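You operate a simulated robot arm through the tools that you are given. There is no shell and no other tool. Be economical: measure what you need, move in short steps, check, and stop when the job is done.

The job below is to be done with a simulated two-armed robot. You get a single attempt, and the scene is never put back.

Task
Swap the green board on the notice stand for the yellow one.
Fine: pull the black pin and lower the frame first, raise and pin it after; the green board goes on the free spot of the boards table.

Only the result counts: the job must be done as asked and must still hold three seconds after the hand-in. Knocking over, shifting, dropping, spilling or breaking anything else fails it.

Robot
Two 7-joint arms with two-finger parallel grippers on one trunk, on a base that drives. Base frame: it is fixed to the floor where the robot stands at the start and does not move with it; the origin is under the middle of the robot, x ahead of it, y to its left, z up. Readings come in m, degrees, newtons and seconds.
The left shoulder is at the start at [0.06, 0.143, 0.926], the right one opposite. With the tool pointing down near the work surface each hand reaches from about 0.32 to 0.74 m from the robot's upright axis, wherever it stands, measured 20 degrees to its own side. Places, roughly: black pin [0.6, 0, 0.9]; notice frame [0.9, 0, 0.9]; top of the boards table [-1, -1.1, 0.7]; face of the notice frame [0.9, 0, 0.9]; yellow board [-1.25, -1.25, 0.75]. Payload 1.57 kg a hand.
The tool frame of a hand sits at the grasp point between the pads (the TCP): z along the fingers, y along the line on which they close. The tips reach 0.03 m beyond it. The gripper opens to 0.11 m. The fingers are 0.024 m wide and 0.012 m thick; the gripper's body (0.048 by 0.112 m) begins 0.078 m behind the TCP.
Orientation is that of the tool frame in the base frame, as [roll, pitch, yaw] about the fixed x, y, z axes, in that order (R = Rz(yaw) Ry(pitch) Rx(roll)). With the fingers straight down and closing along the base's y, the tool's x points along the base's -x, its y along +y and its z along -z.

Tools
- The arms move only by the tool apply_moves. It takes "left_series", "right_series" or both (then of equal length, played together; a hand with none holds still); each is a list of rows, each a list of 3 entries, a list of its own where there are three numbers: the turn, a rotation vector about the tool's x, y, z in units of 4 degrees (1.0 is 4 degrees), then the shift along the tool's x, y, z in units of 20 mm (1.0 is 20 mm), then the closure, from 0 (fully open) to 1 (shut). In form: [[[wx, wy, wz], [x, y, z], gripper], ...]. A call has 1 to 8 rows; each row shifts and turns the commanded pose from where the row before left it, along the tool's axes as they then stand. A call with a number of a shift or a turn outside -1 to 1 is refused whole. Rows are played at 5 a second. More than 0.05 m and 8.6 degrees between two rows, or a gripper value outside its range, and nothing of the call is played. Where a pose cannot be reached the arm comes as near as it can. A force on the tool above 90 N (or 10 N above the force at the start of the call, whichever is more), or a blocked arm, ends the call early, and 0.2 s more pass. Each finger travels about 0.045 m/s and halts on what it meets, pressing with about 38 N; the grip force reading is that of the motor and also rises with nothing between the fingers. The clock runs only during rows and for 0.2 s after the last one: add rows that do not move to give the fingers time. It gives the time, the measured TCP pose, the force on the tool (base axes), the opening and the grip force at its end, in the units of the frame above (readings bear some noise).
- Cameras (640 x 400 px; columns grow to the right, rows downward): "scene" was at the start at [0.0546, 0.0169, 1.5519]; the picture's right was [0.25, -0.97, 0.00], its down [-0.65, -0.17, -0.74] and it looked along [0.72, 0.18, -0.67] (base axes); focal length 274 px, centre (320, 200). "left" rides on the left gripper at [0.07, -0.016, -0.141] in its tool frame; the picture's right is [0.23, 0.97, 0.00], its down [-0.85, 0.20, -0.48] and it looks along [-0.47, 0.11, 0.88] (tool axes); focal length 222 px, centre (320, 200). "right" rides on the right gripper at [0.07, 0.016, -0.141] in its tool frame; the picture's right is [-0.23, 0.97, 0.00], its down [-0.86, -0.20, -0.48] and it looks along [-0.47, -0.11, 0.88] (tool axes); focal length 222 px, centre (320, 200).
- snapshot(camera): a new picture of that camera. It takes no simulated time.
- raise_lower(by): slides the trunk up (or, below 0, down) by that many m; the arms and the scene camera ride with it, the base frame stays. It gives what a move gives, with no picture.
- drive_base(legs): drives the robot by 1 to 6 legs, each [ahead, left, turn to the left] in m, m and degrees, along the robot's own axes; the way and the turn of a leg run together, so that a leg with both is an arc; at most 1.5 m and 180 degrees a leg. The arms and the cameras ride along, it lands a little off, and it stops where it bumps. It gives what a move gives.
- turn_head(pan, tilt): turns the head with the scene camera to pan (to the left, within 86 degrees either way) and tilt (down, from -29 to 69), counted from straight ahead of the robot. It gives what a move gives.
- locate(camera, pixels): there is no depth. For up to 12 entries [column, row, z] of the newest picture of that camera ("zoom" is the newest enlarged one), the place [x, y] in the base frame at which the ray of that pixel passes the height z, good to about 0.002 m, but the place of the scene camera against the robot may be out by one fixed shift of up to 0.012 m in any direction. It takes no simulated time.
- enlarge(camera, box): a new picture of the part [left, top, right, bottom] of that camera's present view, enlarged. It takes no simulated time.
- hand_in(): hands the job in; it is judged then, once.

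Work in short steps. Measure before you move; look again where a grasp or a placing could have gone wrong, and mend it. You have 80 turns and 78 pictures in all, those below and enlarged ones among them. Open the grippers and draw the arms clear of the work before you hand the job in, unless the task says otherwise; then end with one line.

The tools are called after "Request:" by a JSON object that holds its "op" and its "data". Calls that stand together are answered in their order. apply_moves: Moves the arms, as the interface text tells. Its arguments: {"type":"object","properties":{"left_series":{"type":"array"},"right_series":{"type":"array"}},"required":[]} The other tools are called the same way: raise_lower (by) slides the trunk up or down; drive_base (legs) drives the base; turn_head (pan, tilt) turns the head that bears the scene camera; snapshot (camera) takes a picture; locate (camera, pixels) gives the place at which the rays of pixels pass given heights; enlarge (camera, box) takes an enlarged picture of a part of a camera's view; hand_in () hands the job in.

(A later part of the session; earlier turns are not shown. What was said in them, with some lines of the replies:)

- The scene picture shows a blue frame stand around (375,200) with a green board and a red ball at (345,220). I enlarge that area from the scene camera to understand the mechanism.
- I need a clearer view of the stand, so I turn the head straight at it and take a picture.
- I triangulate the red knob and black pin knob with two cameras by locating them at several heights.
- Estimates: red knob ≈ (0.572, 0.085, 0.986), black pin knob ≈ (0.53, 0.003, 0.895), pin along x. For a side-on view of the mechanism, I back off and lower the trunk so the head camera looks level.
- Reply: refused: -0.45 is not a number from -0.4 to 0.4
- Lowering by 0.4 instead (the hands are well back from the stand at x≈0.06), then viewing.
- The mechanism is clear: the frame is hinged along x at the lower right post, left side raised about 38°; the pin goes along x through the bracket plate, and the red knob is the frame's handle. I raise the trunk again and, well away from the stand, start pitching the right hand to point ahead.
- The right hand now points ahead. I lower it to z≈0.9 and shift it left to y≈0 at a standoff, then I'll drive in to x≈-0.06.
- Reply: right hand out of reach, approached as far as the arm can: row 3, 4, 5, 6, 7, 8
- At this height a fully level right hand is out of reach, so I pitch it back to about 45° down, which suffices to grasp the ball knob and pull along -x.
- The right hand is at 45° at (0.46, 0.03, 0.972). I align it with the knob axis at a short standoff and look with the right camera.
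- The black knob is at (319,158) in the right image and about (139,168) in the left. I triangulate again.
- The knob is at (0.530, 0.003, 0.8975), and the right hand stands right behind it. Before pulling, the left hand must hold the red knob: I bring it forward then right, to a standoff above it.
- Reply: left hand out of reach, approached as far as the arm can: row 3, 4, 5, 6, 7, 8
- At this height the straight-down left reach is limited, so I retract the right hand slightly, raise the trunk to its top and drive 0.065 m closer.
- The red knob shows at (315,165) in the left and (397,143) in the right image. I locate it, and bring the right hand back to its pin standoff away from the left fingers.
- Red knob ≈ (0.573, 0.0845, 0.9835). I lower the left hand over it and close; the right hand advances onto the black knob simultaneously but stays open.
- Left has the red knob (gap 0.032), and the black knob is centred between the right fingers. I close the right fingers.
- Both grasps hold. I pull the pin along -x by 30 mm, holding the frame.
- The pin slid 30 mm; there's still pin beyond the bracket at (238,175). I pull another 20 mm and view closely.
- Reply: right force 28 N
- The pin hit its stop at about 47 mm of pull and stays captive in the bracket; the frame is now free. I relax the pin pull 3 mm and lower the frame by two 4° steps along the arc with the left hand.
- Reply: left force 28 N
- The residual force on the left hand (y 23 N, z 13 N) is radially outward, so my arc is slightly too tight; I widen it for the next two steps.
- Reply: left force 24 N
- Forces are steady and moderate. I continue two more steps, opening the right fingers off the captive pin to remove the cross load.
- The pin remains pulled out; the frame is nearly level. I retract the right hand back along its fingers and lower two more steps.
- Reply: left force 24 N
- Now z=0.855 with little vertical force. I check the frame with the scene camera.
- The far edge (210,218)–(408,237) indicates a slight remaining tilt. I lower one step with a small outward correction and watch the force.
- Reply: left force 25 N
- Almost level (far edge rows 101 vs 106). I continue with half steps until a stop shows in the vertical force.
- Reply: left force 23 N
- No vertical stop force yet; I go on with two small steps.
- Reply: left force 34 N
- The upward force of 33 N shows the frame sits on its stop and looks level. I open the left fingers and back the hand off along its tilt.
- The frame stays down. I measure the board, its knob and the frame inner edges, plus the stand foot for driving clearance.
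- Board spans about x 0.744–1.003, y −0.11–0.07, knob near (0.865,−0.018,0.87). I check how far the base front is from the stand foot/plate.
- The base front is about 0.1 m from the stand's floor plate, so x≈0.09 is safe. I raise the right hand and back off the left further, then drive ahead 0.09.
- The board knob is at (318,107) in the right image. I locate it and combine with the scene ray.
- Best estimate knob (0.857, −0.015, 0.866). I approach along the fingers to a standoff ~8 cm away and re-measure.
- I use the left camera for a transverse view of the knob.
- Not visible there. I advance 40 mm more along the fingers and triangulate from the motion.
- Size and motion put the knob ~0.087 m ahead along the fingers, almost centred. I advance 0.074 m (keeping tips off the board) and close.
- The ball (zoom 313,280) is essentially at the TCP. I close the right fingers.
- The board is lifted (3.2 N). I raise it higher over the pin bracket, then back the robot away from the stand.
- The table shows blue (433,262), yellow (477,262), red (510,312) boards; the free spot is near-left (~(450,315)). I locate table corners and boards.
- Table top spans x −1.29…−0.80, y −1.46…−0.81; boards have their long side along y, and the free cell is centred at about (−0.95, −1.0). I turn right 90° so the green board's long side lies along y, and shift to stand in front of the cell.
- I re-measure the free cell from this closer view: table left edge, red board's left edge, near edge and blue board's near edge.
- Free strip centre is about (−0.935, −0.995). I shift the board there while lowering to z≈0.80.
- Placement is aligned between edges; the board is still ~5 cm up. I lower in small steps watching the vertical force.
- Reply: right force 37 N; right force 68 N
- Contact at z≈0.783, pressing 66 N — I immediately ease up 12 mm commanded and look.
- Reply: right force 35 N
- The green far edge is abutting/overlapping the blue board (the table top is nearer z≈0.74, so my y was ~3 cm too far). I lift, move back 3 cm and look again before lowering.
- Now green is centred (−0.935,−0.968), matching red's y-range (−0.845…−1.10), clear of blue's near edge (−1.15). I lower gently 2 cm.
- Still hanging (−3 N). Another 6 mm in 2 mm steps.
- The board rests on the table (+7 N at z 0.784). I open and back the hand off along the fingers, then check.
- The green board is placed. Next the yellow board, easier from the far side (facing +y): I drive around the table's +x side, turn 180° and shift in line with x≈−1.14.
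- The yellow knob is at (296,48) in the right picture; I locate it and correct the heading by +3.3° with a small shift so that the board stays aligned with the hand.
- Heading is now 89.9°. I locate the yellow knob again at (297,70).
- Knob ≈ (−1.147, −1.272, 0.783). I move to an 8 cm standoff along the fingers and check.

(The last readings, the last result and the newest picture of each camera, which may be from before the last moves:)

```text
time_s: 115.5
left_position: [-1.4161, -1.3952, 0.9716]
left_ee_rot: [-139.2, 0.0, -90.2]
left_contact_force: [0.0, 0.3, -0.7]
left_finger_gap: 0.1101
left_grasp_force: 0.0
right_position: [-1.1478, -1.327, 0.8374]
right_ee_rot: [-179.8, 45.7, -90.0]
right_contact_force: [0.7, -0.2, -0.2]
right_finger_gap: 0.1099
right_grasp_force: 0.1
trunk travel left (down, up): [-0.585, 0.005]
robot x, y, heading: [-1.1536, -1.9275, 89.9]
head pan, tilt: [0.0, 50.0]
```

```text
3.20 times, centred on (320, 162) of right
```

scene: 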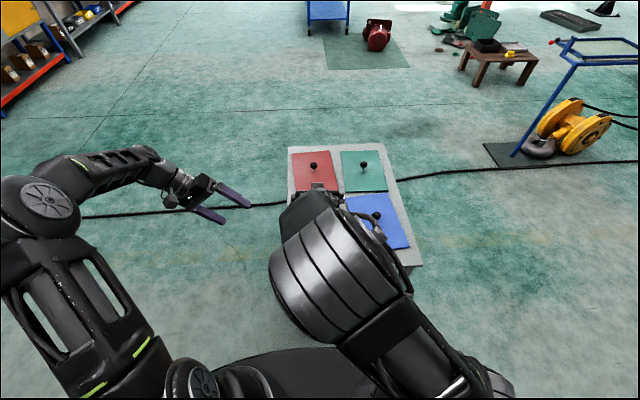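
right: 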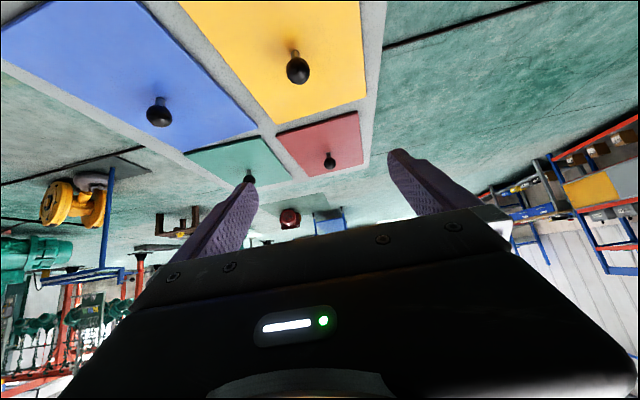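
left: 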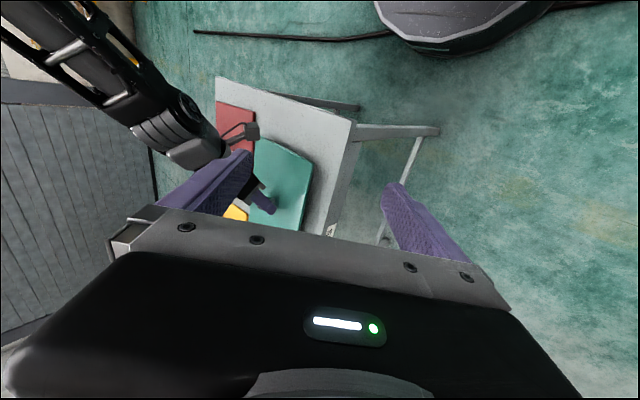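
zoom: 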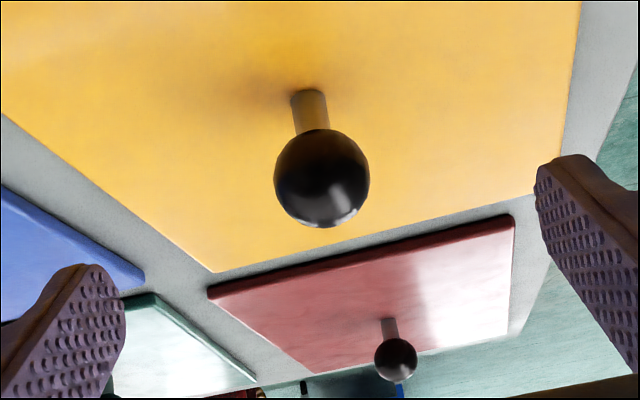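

Knob at zoom (321,178), nearly centred. I advance 74 mm with a 3 mm correction and close.

Request:
{"op": "apply_moves", "data": {"right_series": [[[0, 0, 0], [0.08, 0, 1], 0], [[0, 0, 0], [0.07, 0, 1], 0], [[0, 0, 0], [0, 0, 1], 0], [[0, 0, 0], [0, 0, 0.7], 0]]}}

Request:
{"op": "enlarge", "data": {"camera": "right", "box": [220, 100, 420, 225]}}

```text
time_s: 116.5
left_position: [-1.4162, -1.3951, 0.97]
left_ee_rot: [-139.2, 0.1, -90.1]
left_contact_force: [0.2, 0.1, 0.4]
left_finger_gap: 0.1098
left_grasp_force: 0.0
right_position: [-1.1474, -1.2763, 0.7844]
right_ee_rot: [-179.9, 45.6, -90.0]
right_contact_force: [0.4, -0.4, -0.2]
right_finger_gap: 0.1098
right_grasp_force: 0.0
trunk travel left (down, up): [-0.585, 0.005]
robot x, y, heading: [-1.1556, -1.9293, 89.9]
head pan, tilt: [0.0, 50.0]
```

```text
3.20 times, centred on (320, 162) of right
```

zoom: 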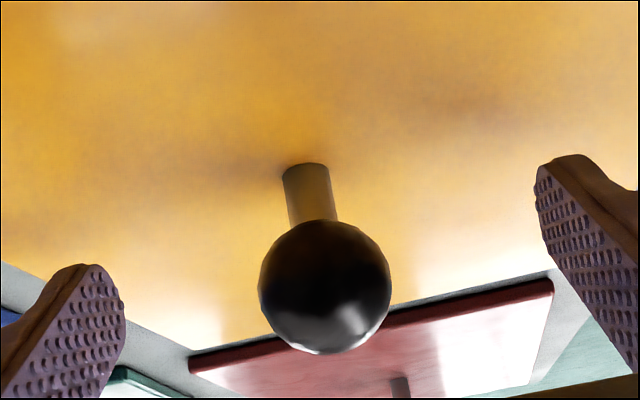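

Ball centred at (325,287), as for the green. I close, and lift 8 cm.

Request:
{"op": "apply_moves", "data": {"right_series": [[[0, 0, 0], [0, 0, 0], 1], [[0, 0, 0], [0, 0, 0], 1], [[0, 0, 0], [0, 0, 0], 1], [[0, 0, 0], [0, 0, 0], 1], [[0, 0, 0], [0, 0, 0], 1], [[0, 0, 0], [0, 0, 0], 1], [[0, 0, 0], [0, 0, 0], 1], [[0, 0, 0], [0, 0, 0], 1]]}}

Request:
{"op": "apply_moves", "data": {"right_series": [[[0, 0, 0], [-0.35, 0, -0.35], 1], [[0, 0, 0], [-0.7, 0, -0.7], 1], [[0, 0, 0], [-0.7, 0, -0.7], 1], [[0, 0, 0], [-0.7, 0, -0.7], 1], [[0, 0, 0], [-0.7, 0, -0.7], 1], [[0, 0, 0], [0, 0, 0], 1]]}}

Request:
{"op": "snapshot", "data": {"camera": "right"}}

```text
time_s: 118.2
left_position: [-1.416, -1.3959, 0.9712]
left_ee_rot: [-139.2, 0.1, -90.0]
left_contact_force: [1.2, 0.6, -0.2]
left_finger_gap: 0.1101
left_grasp_force: 0.1
right_position: [-1.1475, -1.2755, 0.7854]
right_ee_rot: [-179.7, 45.6, -90.0]
right_contact_force: [0.0, 0.9, 0.7]
right_finger_gap: 0.0308
right_grasp_force: 38.2
trunk travel left (down, up): [-0.585, 0.005]
robot x, y, heading: [-1.1554, -1.929, 89.9]
head pan, tilt: [0.0, 50.0]
```

```text
time_s: 119.7
left_position: [-1.4157, -1.3941, 0.9717]
left_ee_rot: [-139.3, 0.0, -90.1]
left_contact_force: [0.1, -0.2, 0.2]
left_finger_gap: 0.1099
left_grasp_force: 0.1
right_position: [-1.1463, -1.277, 0.8732]
right_ee_rot: [-179.7, 45.5, -90.0]
right_contact_force: [0.2, -0.4, -3.0]
right_finger_gap: 0.0305
right_grasp_force: 38.4
trunk travel left (down, up): [-0.585, 0.005]
robot x, y, heading: [-1.1501, -1.9287, 89.6]
head pan, tilt: [0.0, 50.0]
```

```text
19 pictures are left
```

right: 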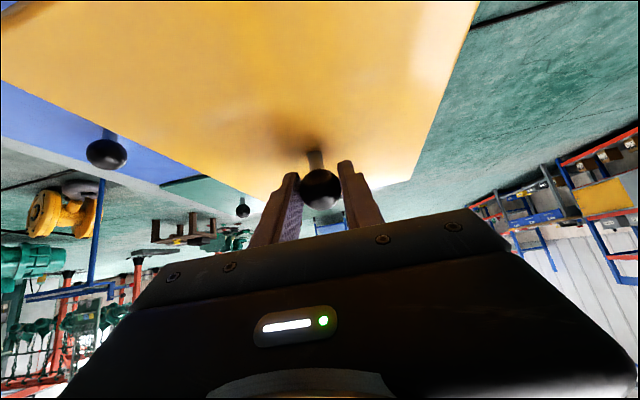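

The yellow board hangs level. I raise it to z≈1.03 and drive back around to (−0.45, 0) with heading 0.

Request:
{"op": "apply_moves", "data": {"right_series": [[[0, 0, 0], [-0.7, 0, -0.7], 1], [[0, 0, 0], [-0.7, 0, -0.7], 1], [[0, 0, 0], [-0.7, 0, -0.7], 1], [[0, 0, 0], [-0.7, 0, -0.7], 1], [[0, 0, 0], [-0.7, 0, -0.7], 1], [[0, 0, 0], [-0.7, 0, -0.7], 1], [[0, 0, 0], [-0.7, 0, -0.7], 1], [[0, 0, 0], [-0.7, 0, -0.7], 1]]}}

Request:
{"op": "drive_base", "data": {"legs": [[0, -1.0, 0], [1.5, 0, 0], [0.43, 0, 0], [0, 0.3, 0], [0, 0, -90]]}}

```text
time_s: 121.5
left_position: [-1.4167, -1.3957, 0.9709]
left_ee_rot: [-139.1, 0.1, -90.1]
left_contact_force: [0.1, 0.6, -0.3]
left_finger_gap: 0.1099
left_grasp_force: 0.0
right_position: [-1.1481, -1.2804, 1.0332]
right_ee_rot: [-179.6, 45.5, -90.0]
right_contact_force: [-0.4, -1.1, -2.4]
right_finger_gap: 0.0306
right_grasp_force: 37.7
trunk travel left (down, up): [-0.585, 0.005]
robot x, y, heading: [-1.1501, -1.927, 89.9]
head pan, tilt: [0.0, 50.0]
```

```text
time_s: 141.2
left_position: [0.0208, 0.26, 0.9707]
left_ee_rot: [-139.2, 0.1, -177.9]
left_contact_force: [0.4, 0.5, -0.5]
left_finger_gap: 0.11
left_grasp_force: 0.2
right_position: [0.1454, -0.0056, 1.0315]
right_ee_rot: [-179.6, 45.6, -177.8]
right_contact_force: [-0.5, -0.4, -3.3]
right_finger_gap: 0.0305
right_grasp_force: 37.9
trunk travel left (down, up): [-0.585, 0.005]
robot x, y, heading: [-0.5047, -0.0225, 2.0]
head pan, tilt: [0.0, 50.0]
```

Robot at (−0.505, −0.0225, 2°). I correct the heading and drive back to the working position x≈0.08.

Request:
{"op": "drive_base", "data": {"legs": [[0, 0, -2.0], [0, 0.02, 0], [0.58, 0, 0]]}}

Request:
{"op": "turn_head", "data": {"pan": 0, "tilt": 50}}

Request:
{"op": "snapshot", "data": {"camera": "scene"}}

```text
time_s: 145.3
left_position: [0.6072, 0.2628, 0.9706]
left_ee_rot: [-139.3, 0.0, -179.9]
left_contact_force: [0.9, 0.0, -0.5]
left_finger_gap: 0.1099
left_grasp_force: 0.1
right_position: [0.7243, -0.0038, 1.031]
right_ee_rot: [-179.7, 45.6, -179.7]
right_contact_force: [-0.4, -0.2, -2.7]
right_finger_gap: 0.0306
right_grasp_force: 37.7
trunk travel left (down, up): [-0.585, 0.005]
robot x, y, heading: [0.0773, -0.0007, 0.1]
head pan, tilt: [0.0, 50.0]
```

```text
time_s: 145.9
left_position: [0.6067, 0.2642, 0.9713]
left_ee_rot: [-139.2, 0.1, -179.8]
left_contact_force: [0.5, 0.1, 0.4]
left_finger_gap: 0.11
left_grasp_force: 0.1
right_position: [0.7232, -0.0048, 1.0313]
right_ee_rot: [-179.7, 45.6, -179.7]
right_contact_force: [0.1, 0.3, -3.6]
right_finger_gap: 0.0306
right_grasp_force: 37.7
trunk travel left (down, up): [-0.585, 0.005]
robot x, y, heading: [0.071, -0.0038, 0.1]
head pan, tilt: [0.0, 50.0]
```

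```text
18 pictures are left
```

scene: 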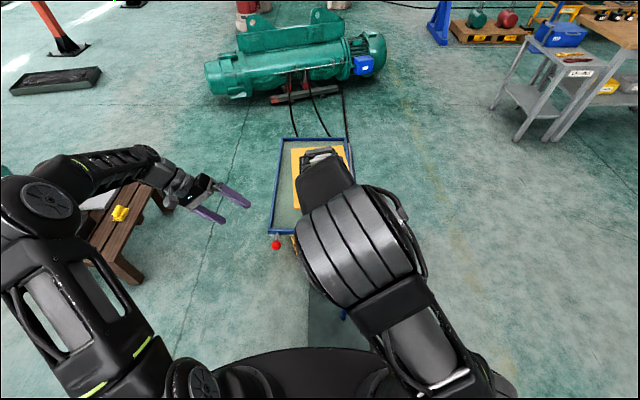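

I extend the board forward to x≈0.864, y≈−0.0155, then lower to z≈0.90 and check.

Request:
{"op": "apply_moves", "data": {"right_series": [[[0, 0, 0], [-0.7, -0.08, 0.714], 1], [[0, 0, 0], [-0.7, -0.08, 0.714], 1], [[0, 0, 0], [-0.7, -0.08, 0.714], 1], [[0, 0, 0], [-0.7, -0.08, 0.714], 1], [[0, 0, 0], [-0.7, -0.08, 0.714], 1], [[0, 0, 0], [-0.7, -0.08, 0.714], 1], [[0, 0, 0], [-0.7, -0.06, 0.714], 1]]}}

Request:
{"op": "apply_moves", "data": {"right_series": [[[0, 0, 0], [0.714, 0, 0.7], 1], [[0, 0, 0], [0.714, 0, 0.7], 1], [[0, 0, 0], [0.714, 0, 0.7], 1], [[0, 0, 0], [0.714, 0, 0.7], 1], [[0, 0, 0], [0.714, 0, 0.7], 1], [[0, 0, 0], [0.714, 0, 0.7], 1], [[0, 0, 0], [0, 0, 0], 1]]}}

Request:
{"op": "enlarge", "data": {"camera": "scene", "box": [240, 120, 400, 260]}}

Request:
{"op": "snapshot", "data": {"camera": "left"}}

```text
time_s: 147.5
left_position: [0.6067, 0.2645, 0.9711]
left_ee_rot: [-139.2, 0.0, -179.8]
left_contact_force: [-0.6, -1.0, 0.4]
left_finger_gap: 0.1099
left_grasp_force: 0.0
right_position: [0.8634, -0.0135, 1.0302]
right_ee_rot: [-179.7, 45.5, -179.7]
right_contact_force: [-0.6, -0.1, -2.5]
right_finger_gap: 0.0308
right_grasp_force: 37.9
trunk travel left (down, up): [-0.585, 0.005]
robot x, y, heading: [0.0713, -0.0016, 0.1]
head pan, tilt: [0.0, 50.0]
```

```text
time_s: 149.1
left_position: [0.6071, 0.2639, 0.9699]
left_ee_rot: [-139.1, 0.1, -179.8]
left_contact_force: [-0.4, -0.3, -0.5]
left_finger_gap: 0.1102
left_grasp_force: 0.0
right_position: [0.8616, -0.0148, 0.9121]
right_ee_rot: [-179.9, 45.6, -179.7]
right_contact_force: [0.7, 0.6, -2.4]
right_finger_gap: 0.0307
right_grasp_force: 38.6
trunk travel left (down, up): [-0.585, 0.005]
robot x, y, heading: [0.0736, -0.0035, 0.5]
head pan, tilt: [0.0, 50.0]
```

```text
2.86 times, centred on (320, 190) of scene
```

zoom: 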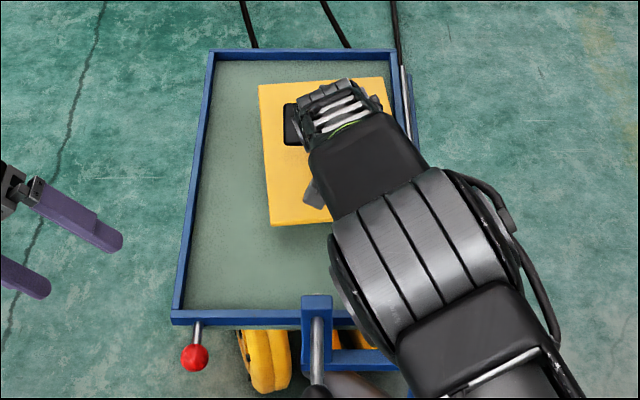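

```text
16 pictures are left
```

left: 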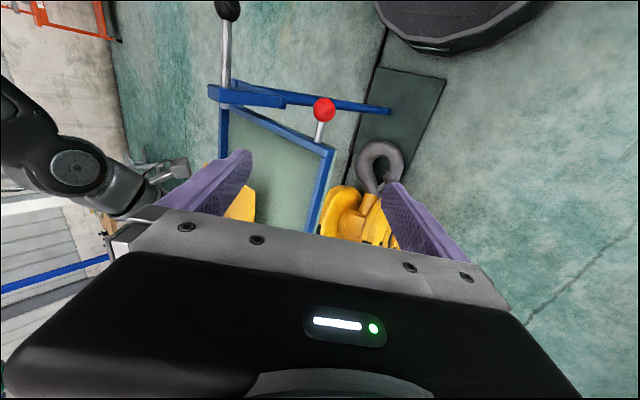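

The board is yawed about 5° (left edge (258,85)→(270,225) versus green's earlier orientation), counter-clockwise. I rotate the hand about the vertical by −5° and check.

Request:
{"op": "apply_moves", "data": {"right_series": [[[0.46, 0, 0.45], [0, 0, 0], 1], [[0.46, 0, 0.45], [0, 0, 0], 1], [[0, 0, 0], [0, 0, 0], 1]]}}

Request:
{"op": "enlarge", "data": {"camera": "scene", "box": [240, 120, 400, 260]}}

```text
time_s: 149.9
left_position: [0.6064, 0.2629, 0.9711]
left_ee_rot: [-139.3, 0.1, -179.9]
left_contact_force: [-0.1, -0.6, 0.2]
left_finger_gap: 0.11
left_grasp_force: 0.0
right_position: [0.8641, -0.0149, 0.9123]
right_ee_rot: [-179.6, 45.6, 175.2]
right_contact_force: [0.8, 0.8, -3.5]
right_finger_gap: 0.0302
right_grasp_force: 38.2
trunk travel left (down, up): [-0.585, 0.005]
robot x, y, heading: [0.0709, -0.0051, 0.4]
head pan, tilt: [0.0, 50.0]
```

```text
2.86 times, centred on (320, 190) of scene
```

zoom: 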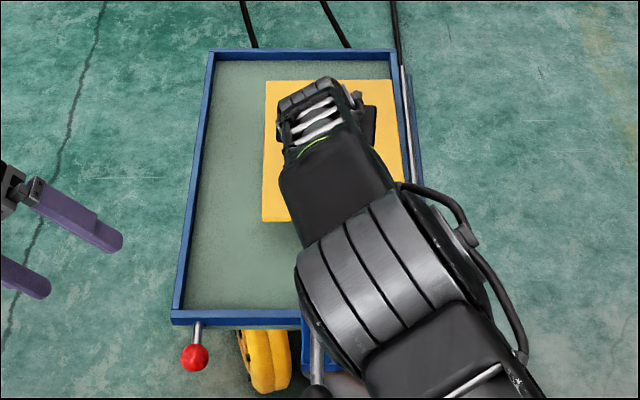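

Aligned now. I nudge 3 mm left for lip clearance and lower to just above contact.

Request:
{"op": "apply_moves", "data": {"right_series": [[[0, 0, 0], [0, 0.15, 0], 1], [[0, 0, 0], [0.4, 0, 0.4], 1], [[0, 0, 0], [0.4, 0, 0.4], 1], [[0, 0, 0], [0.3, 0, 0.3], 1], [[0, 0, 0], [0.1, 0, 0.1], 1], [[0, 0, 0], [0, 0, 0], 1]]}}

```text
time_s: 151.3
left_position: [0.6068, 0.2639, 0.9702]
left_ee_rot: [-139.1, 0.0, -179.7]
left_contact_force: [0.5, -0.2, 0.8]
left_finger_gap: 0.11
left_grasp_force: 0.0
right_position: [0.8643, -0.0116, 0.8772]
right_ee_rot: [-179.7, 45.6, 175.1]
right_contact_force: [-0.2, -0.1, -3.2]
right_finger_gap: 0.0308
right_grasp_force: 37.6
trunk travel left (down, up): [-0.585, 0.005]
robot x, y, heading: [0.0741, -0.003, -0.1]
head pan, tilt: [0.0, 50.0]
```

Still hanging freely at z 0.877 (green's rest height was 0.871). I lower the last 7 mm in 2 mm steps.

Request:
{"op": "apply_moves", "data": {"right_series": [[[0, 0, 0], [0.08, 0, 0.08], 1], [[0, 0, 0], [0.08, 0, 0.08], 1], [[0, 0, 0], [0.08, 0, 0.08], 1], [[0, 0, 0], [0, 0, 0], 1]]}}

```text
time_s: 152.3
left_position: [0.6071, 0.264, 0.9718]
left_ee_rot: [-139.2, 0.1, -179.8]
left_contact_force: [0.8, -0.1, 0.9]
left_finger_gap: 0.1097
left_grasp_force: 0.0
right_position: [0.8644, -0.0117, 0.8698]
right_ee_rot: [-179.7, 45.6, 175.2]
right_contact_force: [-0.2, -0.6, -1.0]
right_finger_gap: 0.0305
right_grasp_force: 37.9
trunk travel left (down, up): [-0.585, 0.005]
robot x, y, heading: [0.0749, 0.0003, 0.1]
head pan, tilt: [0.0, 50.0]
```

Force has shrunk to −1 N, so the board is touching. One more 2 mm, then release and back off.

Request:
{"op": "apply_moves", "data": {"right_series": [[[0, 0, 0], [0.07, 0, 0.07], 1], [[0, 0, 0], [0, 0, 0], 1], [[0, 0, 0], [0, 0, 0], 0.5], [[0, 0, 0], [0, 0, 0], 0], [[0, 0, 0], [0, 0, 0], 0], [[0, 0, 0], [0, 0, -1], 0], [[0, 0, 0], [0, 0, -1], 0], [[0, 0, 0], [0, 0, -1], 0]]}}

Request:
{"op": "apply_moves", "data": {"right_series": [[[0, 0, 0], [0, 0, -1], 0], [[0, 0, 0], [0, 0, -1], 0], [[0, 0, 0], [0, 0, -1], 0], [[0, 0, 0], [-0.7, 0, -0.7], 0], [[0, 0, 0], [-0.7, 0, -0.7], 0], [[0, 0, 0], [-0.7, 0, -0.7], 0], [[-0.46, 0, -0.45], [0, 0, -1], 0], [[-0.46, 0, -0.45], [0, 0, -1], 0]]}}

Request:
{"op": "enlarge", "data": {"camera": "scene", "box": [240, 120, 400, 260]}}

```text
time_s: 154.1
left_position: [0.6055, 0.2641, 0.9711]
left_ee_rot: [-139.2, 0.2, -179.8]
left_contact_force: [0.1, 0.4, 0.4]
left_finger_gap: 0.1098
left_grasp_force: 0.0
right_position: [0.8206, -0.0068, 0.9114]
right_ee_rot: [-179.8, 45.8, 175.2]
right_contact_force: [-0.3, 1.4, -0.1]
right_finger_gap: 0.1102
right_grasp_force: 0.0
trunk travel left (down, up): [-0.585, 0.005]
robot x, y, heading: [0.0735, -0.0026, 0.4]
head pan, tilt: [0.0, 50.0]
```

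```text
time_s: 155.9
left_position: [0.6067, 0.2638, 0.9714]
left_ee_rot: [-139.1, 0.1, -179.8]
left_contact_force: [0.1, 0.8, -0.1]
left_finger_gap: 0.1099
left_grasp_force: 0.1
right_position: [0.7501, -0.001, 1.0406]
right_ee_rot: [-179.7, 45.6, -179.5]
right_contact_force: [0.1, -0.8, 0.0]
right_finger_gap: 0.1102
right_grasp_force: 0.0
trunk travel left (down, up): [-0.585, 0.005]
robot x, y, heading: [0.0742, -0.0019, 0.2]
head pan, tilt: [0.0, 50.0]
```

```text
2.86 times, centred on (320, 190) of scene
```

zoom: 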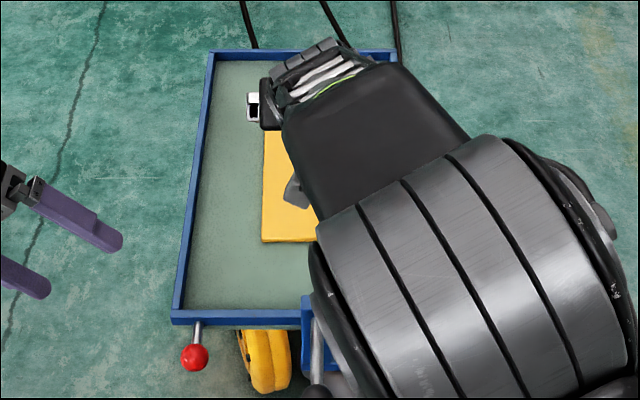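

The yellow board lies in the frame. I drive back 0.083 m to the pin working position and bring the right hand back behind the pin knob.

Request:
{"op": "drive_base", "data": {"legs": [[-0.083, 0, 0]]}}

Request:
{"op": "apply_moves", "data": {"right_series": [[[0, 0, 0], [0.7, 0, -0.714], 0], [[0, 0, 0], [0.7, 0, -0.714], 0], [[0, 0, 0], [0.7, 0, -0.714], 0], [[0, 0, 0], [0.7, 0, -0.714], 0], [[0, 0, 0], [0.7, 0, -0.714], 0], [[0, 0, 0], [0.7, 0, -0.714], 0], [[0, 0, 0], [0.7, 0, -0.714], 0], [[0, 0, 0], [0.7, 0, -0.714], 0]]}}

Request:
{"op": "apply_moves", "data": {"right_series": [[[0, 0, 0], [0.7, 0, -0.714], 0], [[0, 0, 0], [0.7, 0, -0.714], 0], [[0, 0, 0], [0.7, 0, -0.714], 0], [[0, 0, 0], [0.7, 0, -0.714], 0]]}}

Request:
{"op": "enlarge", "data": {"camera": "scene", "box": [240, 100, 400, 240]}}

Request:
{"op": "snapshot", "data": {"camera": "left"}}

```text
time_s: 157.0
left_position: [0.5213, 0.2642, 0.972]
left_ee_rot: [-139.3, 0.2, -179.8]
left_contact_force: [-0.4, -0.1, 0.0]
left_finger_gap: 0.11
left_grasp_force: 0.0
right_position: [0.6651, -0.0017, 1.0404]
right_ee_rot: [-179.7, 45.6, -179.7]
right_contact_force: [0.2, 0.1, 0.2]
right_finger_gap: 0.1099
right_grasp_force: 0.1
trunk travel left (down, up): [-0.585, 0.005]
robot x, y, heading: [-0.0114, -0.0019, 0.2]
head pan, tilt: [0.0, 50.0]
```

```text
time_s: 158.8
left_position: [0.5232, 0.2641, 0.9706]
left_ee_rot: [-139.3, 0.2, -179.8]
left_contact_force: [0.2, 0.3, -0.4]
left_finger_gap: 0.1096
left_grasp_force: 0.0
right_position: [0.5049, -0.0025, 1.0401]
right_ee_rot: [-179.9, 45.6, -179.7]
right_contact_force: [0.1, -0.5, 0.3]
right_finger_gap: 0.1097
right_grasp_force: 0.1
trunk travel left (down, up): [-0.585, 0.005]
robot x, y, heading: [-0.0083, -0.0057, 0.1]
head pan, tilt: [0.0, 50.0]
```

```text
time_s: 159.7
left_position: [0.5232, 0.2634, 0.9712]
left_ee_rot: [-139.2, 0.0, -179.8]
left_contact_force: [0.0, 0.5, -0.5]
left_finger_gap: 0.11
left_grasp_force: 0.1
right_position: [0.4652, -0.0711, 1.0182]
right_ee_rot: [178.7, 41.7, 169.0]
right_contact_force: [1.0, -0.5, -0.3]
right_finger_gap: 0.1098
right_grasp_force: 0.1
trunk travel left (down, up): [-0.585, 0.005]
robot x, y, heading: [-0.0056, -0.0007, -0.0]
head pan, tilt: [0.0, 50.0]
stopped in row 4 (right hand): the arm was blocked; the commanded pose is now the measured one
```

```text
2.86 times, centred on (320, 170) of scene
```

zoom: 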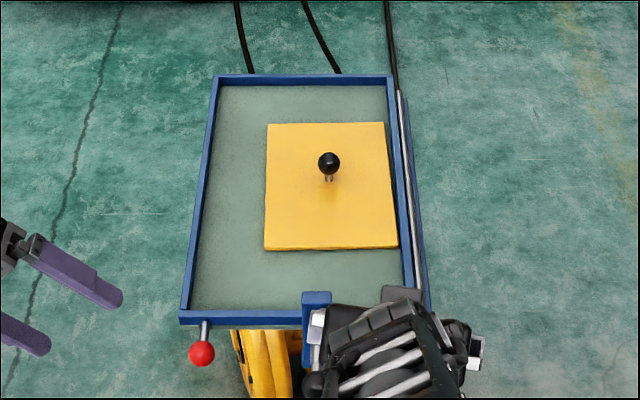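

```text
12 pictures are left
```

left: 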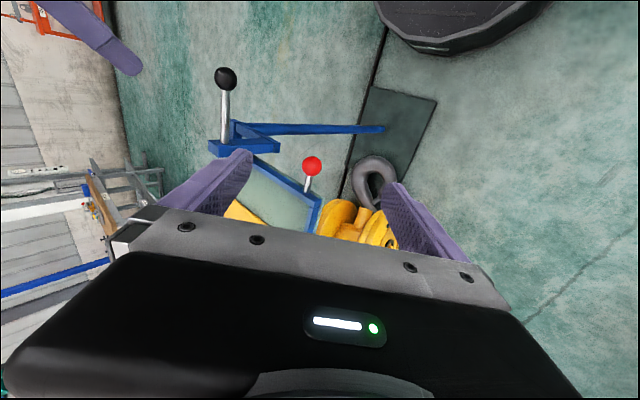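

The yellow board sits squarely in the frame (knob (329,163)). The right arm hit a limit and its wrist swung to y −0.07, yaw 169°; nothing else is touched. I restore its orientation and y while lowering slightly.

Request:
{"op": "apply_moves", "data": {"right_series": [[[-0.37, -0.2, -0.41], [0.24, 0.74, 0.27], 0], [[-0.37, -0.2, -0.41], [0.24, 0.74, 0.27], 0], [[-0.37, -0.2, -0.41], [0.24, 0.74, 0.27], 0], [[-0.37, -0.2, -0.41], [0.24, 0.74, 0.27], 0], [[-0.37, -0.2, -0.41], [0.24, 0.74, 0.27], 0]]}}

```text
time_s: 160.8
left_position: [0.5242, 0.2629, 0.9718]
left_ee_rot: [-139.2, 0.1, -179.8]
left_contact_force: [-0.3, -0.3, -0.7]
left_finger_gap: 0.1099
left_grasp_force: 0.1
right_position: [0.4724, 0.0049, 0.9842]
right_ee_rot: [179.2, 45.9, -179.5]
right_contact_force: [-0.2, 0.0, -0.3]
right_finger_gap: 0.1101
right_grasp_force: 0.1
trunk travel left (down, up): [-0.585, 0.005]
robot x, y, heading: [-0.0106, -0.0058, 0.1]
head pan, tilt: [0.0, 50.0]
```

Recovered. Now I locate the red knob in the left picture at (312,165), and black knob (225,78), for regrasping.

Request:
{"op": "locate", "data": {"camera": "left", "pixels": [[312, 165, 0.815], [312, 165, 0.825], [225, 78, 0.8965]]}}

```text
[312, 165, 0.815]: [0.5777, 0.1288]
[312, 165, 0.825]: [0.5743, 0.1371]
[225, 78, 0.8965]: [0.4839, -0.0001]
```

Matches the earlier release pose (0.574, 0.135, 0.823). I bring the left hand in along its tilt to 36 mm short of the knob.

Request:
{"op": "apply_moves", "data": {"left_series": [[[0, 0, 0], [-0.83, 0, 1], 0], [[0, 0, 0], [-0.83, 0, 1], 0], [[0, 0, 0], [-0.83, 0, 1], 0], [[0, 0, 0], [0, 0, 1], 0], [[0, 0, 0], [0, 0, 1], 0], [[0, 0, 0], [0, 0, 1], 0], [[0, 0, 0], [0, 0, 1], 0], [[0, 0, 0], [0, 0, 1], 0]]}}

Request:
{"op": "snapshot", "data": {"camera": "left"}}

```text
time_s: 162.7
left_position: [0.5739, 0.1584, 0.8498]
left_ee_rot: [-139.2, 0.1, -179.8]
left_contact_force: [0.1, 0.2, -0.3]
left_finger_gap: 0.1101
left_grasp_force: 0.1
right_position: [0.4738, 0.0042, 0.9844]
right_ee_rot: [179.2, 45.9, -179.4]
right_contact_force: [-0.9, 0.4, 0.9]
right_finger_gap: 0.1099
right_grasp_force: 0.1
trunk travel left (down, up): [-0.585, 0.005]
robot x, y, heading: [-0.0108, -0.0007, 0.2]
head pan, tilt: [0.0, 50.0]
```

```text
11 pictures are left
```

left: 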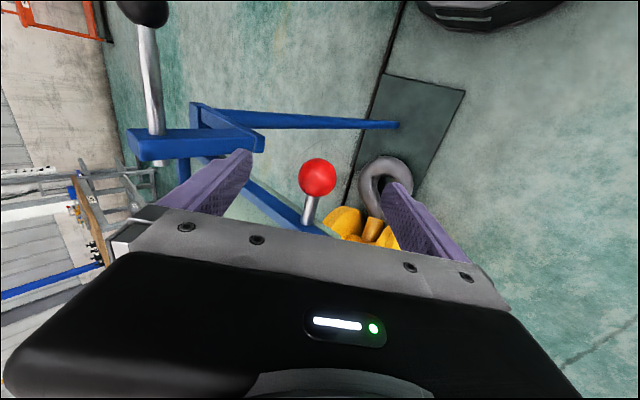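

The ball (317,177) is centred. I advance the last 35 mm and close.

Request:
{"op": "apply_moves", "data": {"left_series": [[[0, 0, 0], [0, 0, 0.9], 0], [[0, 0, 0], [0, 0, 0.85], 0], [[0, 0, 0], [0, 0, 0], 1], [[0, 0, 0], [0, 0, 0], 1], [[0, 0, 0], [0, 0, 0], 1], [[0, 0, 0], [0, 0, 0], 1], [[0, 0, 0], [0, 0, 0], 1], [[0, 0, 0], [0, 0, 0], 1]]}}

Request:
{"op": "apply_moves", "data": {"left_series": [[[0, 0, 0], [0, 0, 0], 1], [[0, 0, 0], [0, 0, 0], 1], [[0, 0, 0], [0, 0, 0], 1]]}}

```text
time_s: 164.4
left_position: [0.5741, 0.1362, 0.8247]
left_ee_rot: [-139.2, 0.2, -179.8]
left_contact_force: [1.3, -3.6, 5.1]
left_finger_gap: 0.031
left_grasp_force: 26.2
right_position: [0.4733, 0.0046, 0.9836]
right_ee_rot: [179.1, 45.9, -179.4]
right_contact_force: [0.5, 0.0, 0.7]
right_finger_gap: 0.1101
right_grasp_force: 0.1
trunk travel left (down, up): [-0.585, 0.005]
robot x, y, heading: [-0.008, -0.0023, 0.4]
head pan, tilt: [0.0, 50.0]
```

```text
time_s: 165.2
left_position: [0.5734, 0.1349, 0.825]
left_ee_rot: [-139.2, 0.1, -179.7]
left_contact_force: [2.5, -6.7, 7.9]
left_finger_gap: 0.0311
left_grasp_force: 40.5
right_position: [0.4739, 0.0034, 0.984]
right_ee_rot: [179.1, 46.0, -179.5]
right_contact_force: [-0.2, -0.2, 0.4]
right_finger_gap: 0.11
right_grasp_force: 0.0
trunk travel left (down, up): [-0.585, 0.005]
robot x, y, heading: [-0.0097, 0.0003, 0.2]
head pan, tilt: [0.0, 50.0]
```

Fitting the measured arc gives hinge (y −0.117, z 0.833), R 0.2526 m, total 39°. I raise the frame the first three 4° steps; expected position afterwards is (0.132, 0.877).

Request:
{"op": "apply_moves", "data": {"left_series": [[[-1, 0, 0], [0, -0.551, -0.688], 1], [[-1, 0, 0], [0, -0.551, -0.688], 1], [[-1, 0, 0], [0, -0.551, -0.688], 1], [[0, 0, 0], [0, 0, 0], 1]]}}

```text
time_s: 166.2
left_position: [0.5734, 0.1303, 0.8779]
left_ee_rot: [-151.3, 0.0, 180.0]
left_contact_force: [-1.3, -24.9, -7.2]
left_finger_gap: 0.031
left_grasp_force: 40.0
right_position: [0.4754, 0.0018, 0.9838]
right_ee_rot: [179.0, 45.9, -179.7]
right_contact_force: [-0.7, -0.4, -0.2]
right_finger_gap: 0.1102
right_grasp_force: 0.1
trunk travel left (down, up): [-0.585, 0.005]
robot x, y, heading: [-0.01, -0.0027, 0.3]
head pan, tilt: [0.0, 50.0]
```

On the arc (0.130, 0.878), with a modest inward force. I continue three steps with a slight inward correction; expected (0.117, 0.927).

Request:
{"op": "apply_moves", "data": {"left_series": [[[-1, 0, 0], [0, -0.58, -0.665], 1], [[-1, 0, 0], [0, -0.58, -0.665], 1], [[-1, 0, 0], [0, -0.57, -0.67], 1], [[0, 0, 0], [0, 0, 0], 1]]}}

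```text
time_s: 167.2
left_position: [0.5726, 0.1123, 0.9264]
left_ee_rot: [-163.3, 0.2, -180.0]
left_contact_force: [-3.2, -28.2, -15.7]
left_finger_gap: 0.0311
left_grasp_force: 40.2
right_position: [0.4746, 0.0027, 0.9842]
right_ee_rot: [179.1, 45.8, -179.7]
right_contact_force: [0.3, 0.0, 0.3]
right_finger_gap: 0.1098
right_grasp_force: 0.0
trunk travel left (down, up): [-0.585, 0.005]
robot x, y, heading: [-0.0119, -0.0005, -0.1]
head pan, tilt: [0.0, 50.0]
```

Force has an inward radial part of ~28 N, so I correct inward a bit more and raise two further steps.

Request:
{"op": "apply_moves", "data": {"left_series": [[[-1, 0, 0], [0, -0.64, -0.62], 1], [[-1, 0, 0], [0, -0.6, -0.65], 1], [[0, 0, 0], [0, 0, 0], 1]]}}

Request:
{"op": "snapshot", "data": {"camera": "right"}}

```text
time_s: 168.1
left_position: [0.5732, 0.0975, 0.9593]
left_ee_rot: [-171.2, 0.0, -179.8]
left_contact_force: [-5.8, -23.9, -16.7]
left_finger_gap: 0.0313
left_grasp_force: 40.5
right_position: [0.4752, 0.003, 0.9839]
right_ee_rot: [179.0, 45.9, -179.7]
right_contact_force: [-0.5, 0.1, 0.1]
right_finger_gap: 0.1096
right_grasp_force: 0.1
trunk travel left (down, up): [-0.585, 0.005]
robot x, y, heading: [-0.0101, -0.0052, -0.0]
head pan, tilt: [0.0, 50.0]
```

```text
10 pictures are left
```

right: 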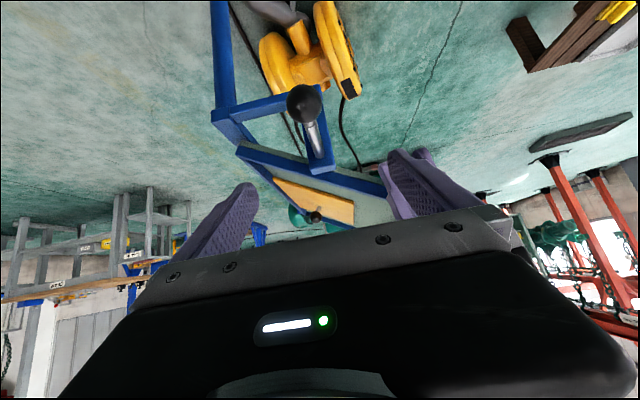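

The frame is ~6° short of its pinned angle. I now bring the right hand down onto the pulled pin knob and close.

Request:
{"op": "apply_moves", "data": {"right_series": [[[0, 0, 0], [0.7, -0.02, 0.85], 0], [[0, 0, 0], [0.7, -0.02, 0.85], 0], [[0, 0, 0], [0.7, 0, 0.85], 0], [[0, 0, 0], [0.7, 0, 0.8], 0], [[0, 0, 0], [0, 0, 0], 0]]}}

Request:
{"op": "enlarge", "data": {"camera": "right", "box": [200, 80, 440, 230]}}

```text
time_s: 169.2
left_position: [0.5737, 0.0997, 0.9589]
left_ee_rot: [-171.2, 0.1, -179.9]
left_contact_force: [-5.6, -25.0, -13.0]
left_finger_gap: 0.0313
left_grasp_force: 39.7
right_position: [0.4834, 0.001, 0.8961]
right_ee_rot: [179.0, 45.9, -179.6]
right_contact_force: [0.6, -0.6, 0.4]
right_finger_gap: 0.1102
right_grasp_force: 0.0
trunk travel left (down, up): [-0.585, 0.005]
robot x, y, heading: [-0.0105, -0.0031, 0.0]
head pan, tilt: [0.0, 50.0]
```

```text
2.67 times, centred on (320, 155) of right
```

zoom: 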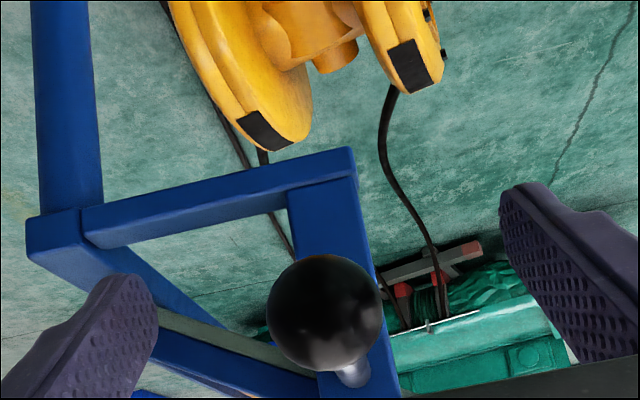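

The knob is centred between the fingers. I close the right hand, and raise the frame one more step meanwhile.

Request:
{"op": "apply_moves", "data": {"left_series": [[[-1, 0, 0], [0, -0.6, -0.65], 1], [[0, 0, 0], [0, 0, 0], 1], [[0, 0, 0], [0, 0, 0], 1], [[0, 0, 0], [0, 0, 0], 1], [[0, 0, 0], [0, 0, 0], 1], [[0, 0, 0], [0, 0, 0], 1], [[0, 0, 0], [0, 0, 0], 1], [[0, 0, 0], [0, 0, 0], 1]], "right_series": [[[0, 0, 0], [0, 0, 0], 1], [[0, 0, 0], [0, 0, 0], 1], [[0, 0, 0], [0, 0, 0], 1], [[0, 0, 0], [0, 0, 0], 1], [[0, 0, 0], [0, 0, 0], 1], [[0, 0, 0], [0, 0, 0], 1], [[0, 0, 0], [0, 0, 0], 1], [[0, 0, 0], [0, 0, 0], 1]]}}

Request:
{"op": "enlarge", "data": {"camera": "left", "box": [140, 20, 340, 220]}}

```text
time_s: 171.1
left_position: [0.5746, 0.0893, 0.9713]
left_ee_rot: [-175.4, 0.0, -179.8]
left_contact_force: [-8.5, -17.4, -13.5]
left_finger_gap: 0.0312
left_grasp_force: 39.5
right_position: [0.4826, 0.0019, 0.8947]
right_ee_rot: [179.1, 45.9, -179.6]
right_contact_force: [1.7, -0.9, -1.5]
right_finger_gap: 0.0307
right_grasp_force: 39.4
trunk travel left (down, up): [-0.585, 0.005]
robot x, y, heading: [-0.011, -0.0011, 0.5]
head pan, tilt: [0.0, 50.0]
```

```text
2.00 times, centred on (240, 120) of left
```

zoom: 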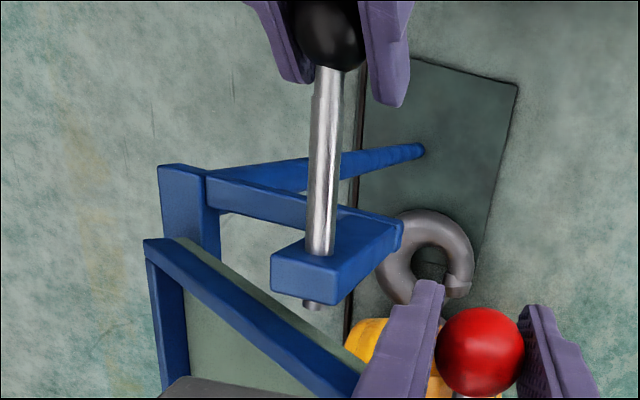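

Relative ball pose in the hand equals the original one, so the raised pose is TCP (y 0.0848, z 0.9845, tilt 0). I move there in two sub-steps.

Request:
{"op": "apply_moves", "data": {"left_series": [[[-0.57, 0, 0], [0, -0.15, -0.34], 1], [[-0.57, 0, 0], [0, -0.14, -0.34], 1], [[0, 0, 0], [0, 0, 0], 1], [[0, 0, 0], [0, 0, 0], 1]]}}

```text
time_s: 172.1
left_position: [0.5728, 0.0835, 0.9819]
left_ee_rot: [-179.8, -0.3, -179.7]
left_contact_force: [-3.3, -25.0, -36.8]
left_finger_gap: 0.0315
left_grasp_force: 40.0
right_position: [0.4859, 0.0023, 0.8957]
right_ee_rot: [179.0, 45.9, -179.6]
right_contact_force: [0.6, 0.5, 9.0]
right_finger_gap: 0.0306
right_grasp_force: 39.4
trunk travel left (down, up): [-0.585, 0.005]
robot x, y, heading: [-0.0057, -0.007, 0.3]
head pan, tilt: [0.0, 50.0]
```

The left z force rose to −37 N, suggesting the upper stop. I try pushing the pin in by 20 mm and watch the force.

Request:
{"op": "apply_moves", "data": {"right_series": [[[0, 0, 0], [-0.35, 0, 0.357], 1], [[0, 0, 0], [-0.35, 0, 0.357], 1], [[0, 0, 0], [0, 0, 0], 1]]}}

```text
time_s: 172.8
left_position: [0.5741, 0.0837, 0.9836]
left_ee_rot: [-179.8, -0.3, -179.8]
left_contact_force: [-5.5, -25.9, -34.1]
left_finger_gap: 0.0315
left_grasp_force: 39.9
right_position: [0.5044, 0.0017, 0.8948]
right_ee_rot: [179.0, 45.6, -179.5]
right_contact_force: [0.0, 0.7, 0.9]
right_finger_gap: 0.0304
right_grasp_force: 39.8
trunk travel left (down, up): [-0.585, 0.005]
robot x, y, heading: [-0.0107, -0.0033, 0.1]
head pan, tilt: [0.0, 50.0]
```

Moves freely. I push another 15 mm.

Request:
{"op": "apply_moves", "data": {"right_series": [[[0, 0, 0], [-0.35, 0, 0.357], 1], [[0, 0, 0], [-0.175, 0, 0.18], 1], [[0, 0, 0], [0, 0, 0], 1]]}}

Request:
{"op": "enlarge", "data": {"camera": "left", "box": [140, 20, 340, 220]}}

```text
time_s: 173.7
left_position: [0.573, 0.0844, 0.9828]
left_ee_rot: [-179.8, -0.4, -179.8]
left_contact_force: [-6.7, -24.4, -31.5]
left_finger_gap: 0.0315
left_grasp_force: 40.0
right_position: [0.5186, 0.0013, 0.8953]
right_ee_rot: [179.1, 45.8, -179.7]
right_contact_force: [-0.3, -1.8, -4.6]
right_finger_gap: 0.0308
right_grasp_force: 39.9
trunk travel left (down, up): [-0.585, 0.005]
robot x, y, heading: [-0.004, -0.0022, 0.2]
head pan, tilt: [0.0, 50.0]
```

```text
2.00 times, centred on (240, 120) of left
```

zoom: 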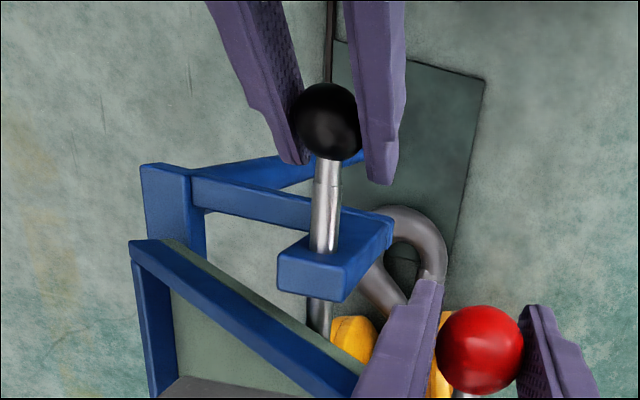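

The pin tip is at the frame edge (318,330). Remaining travel is ~10 mm to x≈0.529; I push it.

Request:
{"op": "apply_moves", "data": {"right_series": [[[0, 0, 0], [-0.175, 0, 0.18], 1], [[0, 0, 0], [-0.175, 0, 0.18], 1], [[0, 0, 0], [0, 0, 0], 1], [[0, 0, 0], [0, 0, 0], 1]]}}

```text
time_s: 174.7
left_position: [0.5725, 0.0841, 0.9835]
left_ee_rot: [-179.8, -0.4, -179.8]
left_contact_force: [-11.3, -22.6, -28.3]
left_finger_gap: 0.0314
left_grasp_force: 40.1
right_position: [0.5275, 0.0027, 0.8949]
right_ee_rot: [179.1, 45.7, -179.6]
right_contact_force: [-0.7, -4.3, -19.7]
right_finger_gap: 0.0308
right_grasp_force: 39.5
trunk travel left (down, up): [-0.585, 0.005]
robot x, y, heading: [-0.0102, -0.002, 0.1]
head pan, tilt: [0.0, 50.0]
```

The knob is at x 0.5275, equal to the original pinned position (0.5279). I push 4 mm more to confirm the seat.

Request:
{"op": "apply_moves", "data": {"right_series": [[[0, 0, 0], [-0.14, 0, 0.14], 1], [[0, 0, 0], [0, 0, 0], 1], [[0, 0, 0], [0, 0, 0], 1]]}}

Request:
{"op": "enlarge", "data": {"camera": "left", "box": [140, 20, 340, 220]}}

```text
time_s: 175.4
left_position: [0.5744, 0.0839, 0.984]
left_ee_rot: [-179.8, 0.0, -179.9]
left_contact_force: [0.0, -24.1, -29.0]
left_finger_gap: 0.0312
left_grasp_force: 40.5
right_position: [0.5296, 0.0022, 0.895]
right_ee_rot: [179.2, 45.6, -179.5]
right_contact_force: [-23.7, -2.3, -12.7]
right_finger_gap: 0.0307
right_grasp_force: 39.0
trunk travel left (down, up): [-0.585, 0.005]
robot x, y, heading: [-0.0109, -0.0032, 0.2]
head pan, tilt: [0.0, 50.0]
```

```text
2.00 times, centred on (240, 120) of left
5 turns are left
```

zoom: 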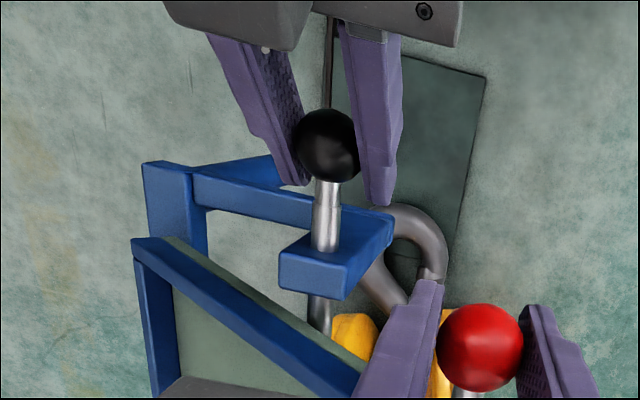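

Seated at x≈0.53 (24 N stop), same as originally. I test by easing the left hand down 6 mm, watching whether the frame stays.

Request:
{"op": "apply_moves", "data": {"left_series": [[[0, 0, 0], [0, 0, 0.3], 1], [[0, 0, 0], [0, 0, 0.3], 1], [[0, 0, 0], [0, 0, 0], 1], [[0, 0, 0], [0, 0, 0], 1]]}}

```text
time_s: 176.4
left_position: [0.5742, 0.0871, 0.9764]
left_ee_rot: [-179.8, 0.5, -179.7]
left_contact_force: [0.6, -5.5, 31.3]
left_finger_gap: 0.0314
left_grasp_force: 40.3
right_position: [0.53, 0.0031, 0.8983]
right_ee_rot: [179.0, 45.9, -179.8]
right_contact_force: [-7.7, -10.4, -15.1]
right_finger_gap: 0.0306
right_grasp_force: 39.5
trunk travel left (down, up): [-0.585, 0.005]
robot x, y, heading: [-0.0104, -0.0051, 0.3]
head pan, tilt: [0.0, 50.0]
4 turns are left
```

The hand pushes down with 31 N and the frame holds: it is pinned. I release both hands and back off.

Request:
{"op": "apply_moves", "data": {"left_series": [[[0, 0, 0], [0, 0, -0.25], 1], [[0, 0, 0], [0, 0, 0], 0.5], [[0, 0, 0], [0, 0, 0], 0], [[0, 0, 0], [0, 0, 0], 0], [[0, 0, 0], [0, 0, -1], 0], [[0, 0, 0], [0, 0, -1], 0], [[0, 0, 0], [0, 0, -1], 0], [[0, 0, 0], [0, 0, -1], 0]], "right_series": [[[0, 0, 0], [0, 0, 0], 1], [[0, 0, 0], [0, 0, 0], 0.5], [[0, 0, 0], [0, 0, 0], 0], [[0, 0, 0], [0, 0, 0], 0], [[0, 0, 0], [0, 0, -1], 0], [[0, 0, 0], [0, 0, -1], 0], [[0, 0, 0], [0, 0, -1], 0], [[0, 0, 0], [0, 0, -1], 0]]}}

Request:
{"op": "drive_base", "data": {"legs": [[-0.3, 0, 0]]}}

Request:
{"op": "snapshot", "data": {"camera": "scene"}}

Request:
{"op": "enlarge", "data": {"camera": "scene", "box": [250, 30, 410, 170]}}

```text
time_s: 178.2
left_position: [0.5724, 0.0879, 1.0601]
left_ee_rot: [-179.8, 0.2, -179.8]
left_contact_force: [0.5, -0.2, -0.1]
left_finger_gap: 0.1099
left_grasp_force: 0.2
right_position: [0.4737, 0.0011, 0.9523]
right_ee_rot: [179.3, 45.9, -179.4]
right_contact_force: [0.5, 0.4, -0.5]
right_finger_gap: 0.1099
right_grasp_force: 0.1
trunk travel left (down, up): [-0.585, 0.005]
robot x, y, heading: [-0.0099, -0.0038, 0.4]
head pan, tilt: [0.0, 50.0]
```

```text
time_s: 180.3
left_position: [0.2767, 0.0874, 1.0596]
left_ee_rot: [-179.8, 0.1, -179.7]
left_contact_force: [-0.3, -0.5, 0.1]
left_finger_gap: 0.11
left_grasp_force: 0.1
right_position: [0.1771, 0.0011, 0.9524]
right_ee_rot: [179.2, 45.9, -179.4]
right_contact_force: [-0.4, -0.7, 0.3]
right_finger_gap: 0.1099
right_grasp_force: 0.0
trunk travel left (down, up): [-0.585, 0.005]
robot x, y, heading: [-0.3051, -0.0032, 0.2]
head pan, tilt: [0.0, 50.0]
```

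```text
5 pictures are left
```

scene: 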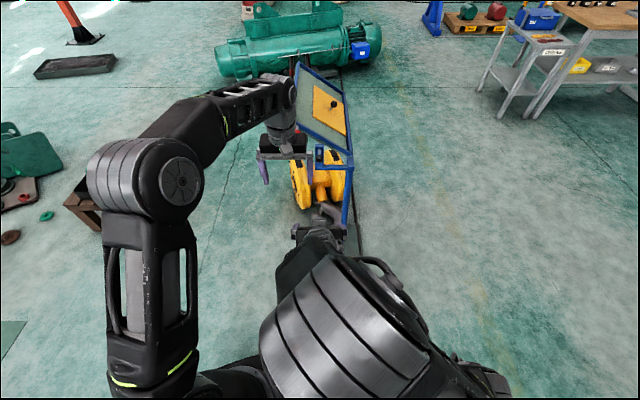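

```text
2.86 times, centred on (330, 100) of scene
3 turns are left
```

zoom: 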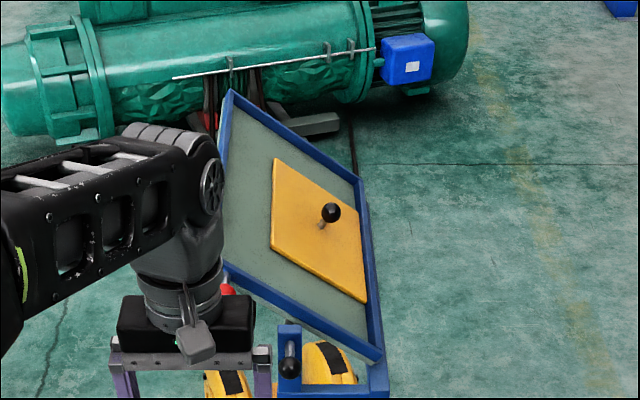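

The frame stands raised and pinned with the yellow board resting in it. The grippers are open and the arms are clear, so I hand the job in.

Request:
{"op": "hand_in", "data": {}}

```text
The job is handed in.
```

I swapped the boards and handed the job in: the yellow board is in the notice frame, which is raised and pinned again, and the green board is on the free spot of the boards table.
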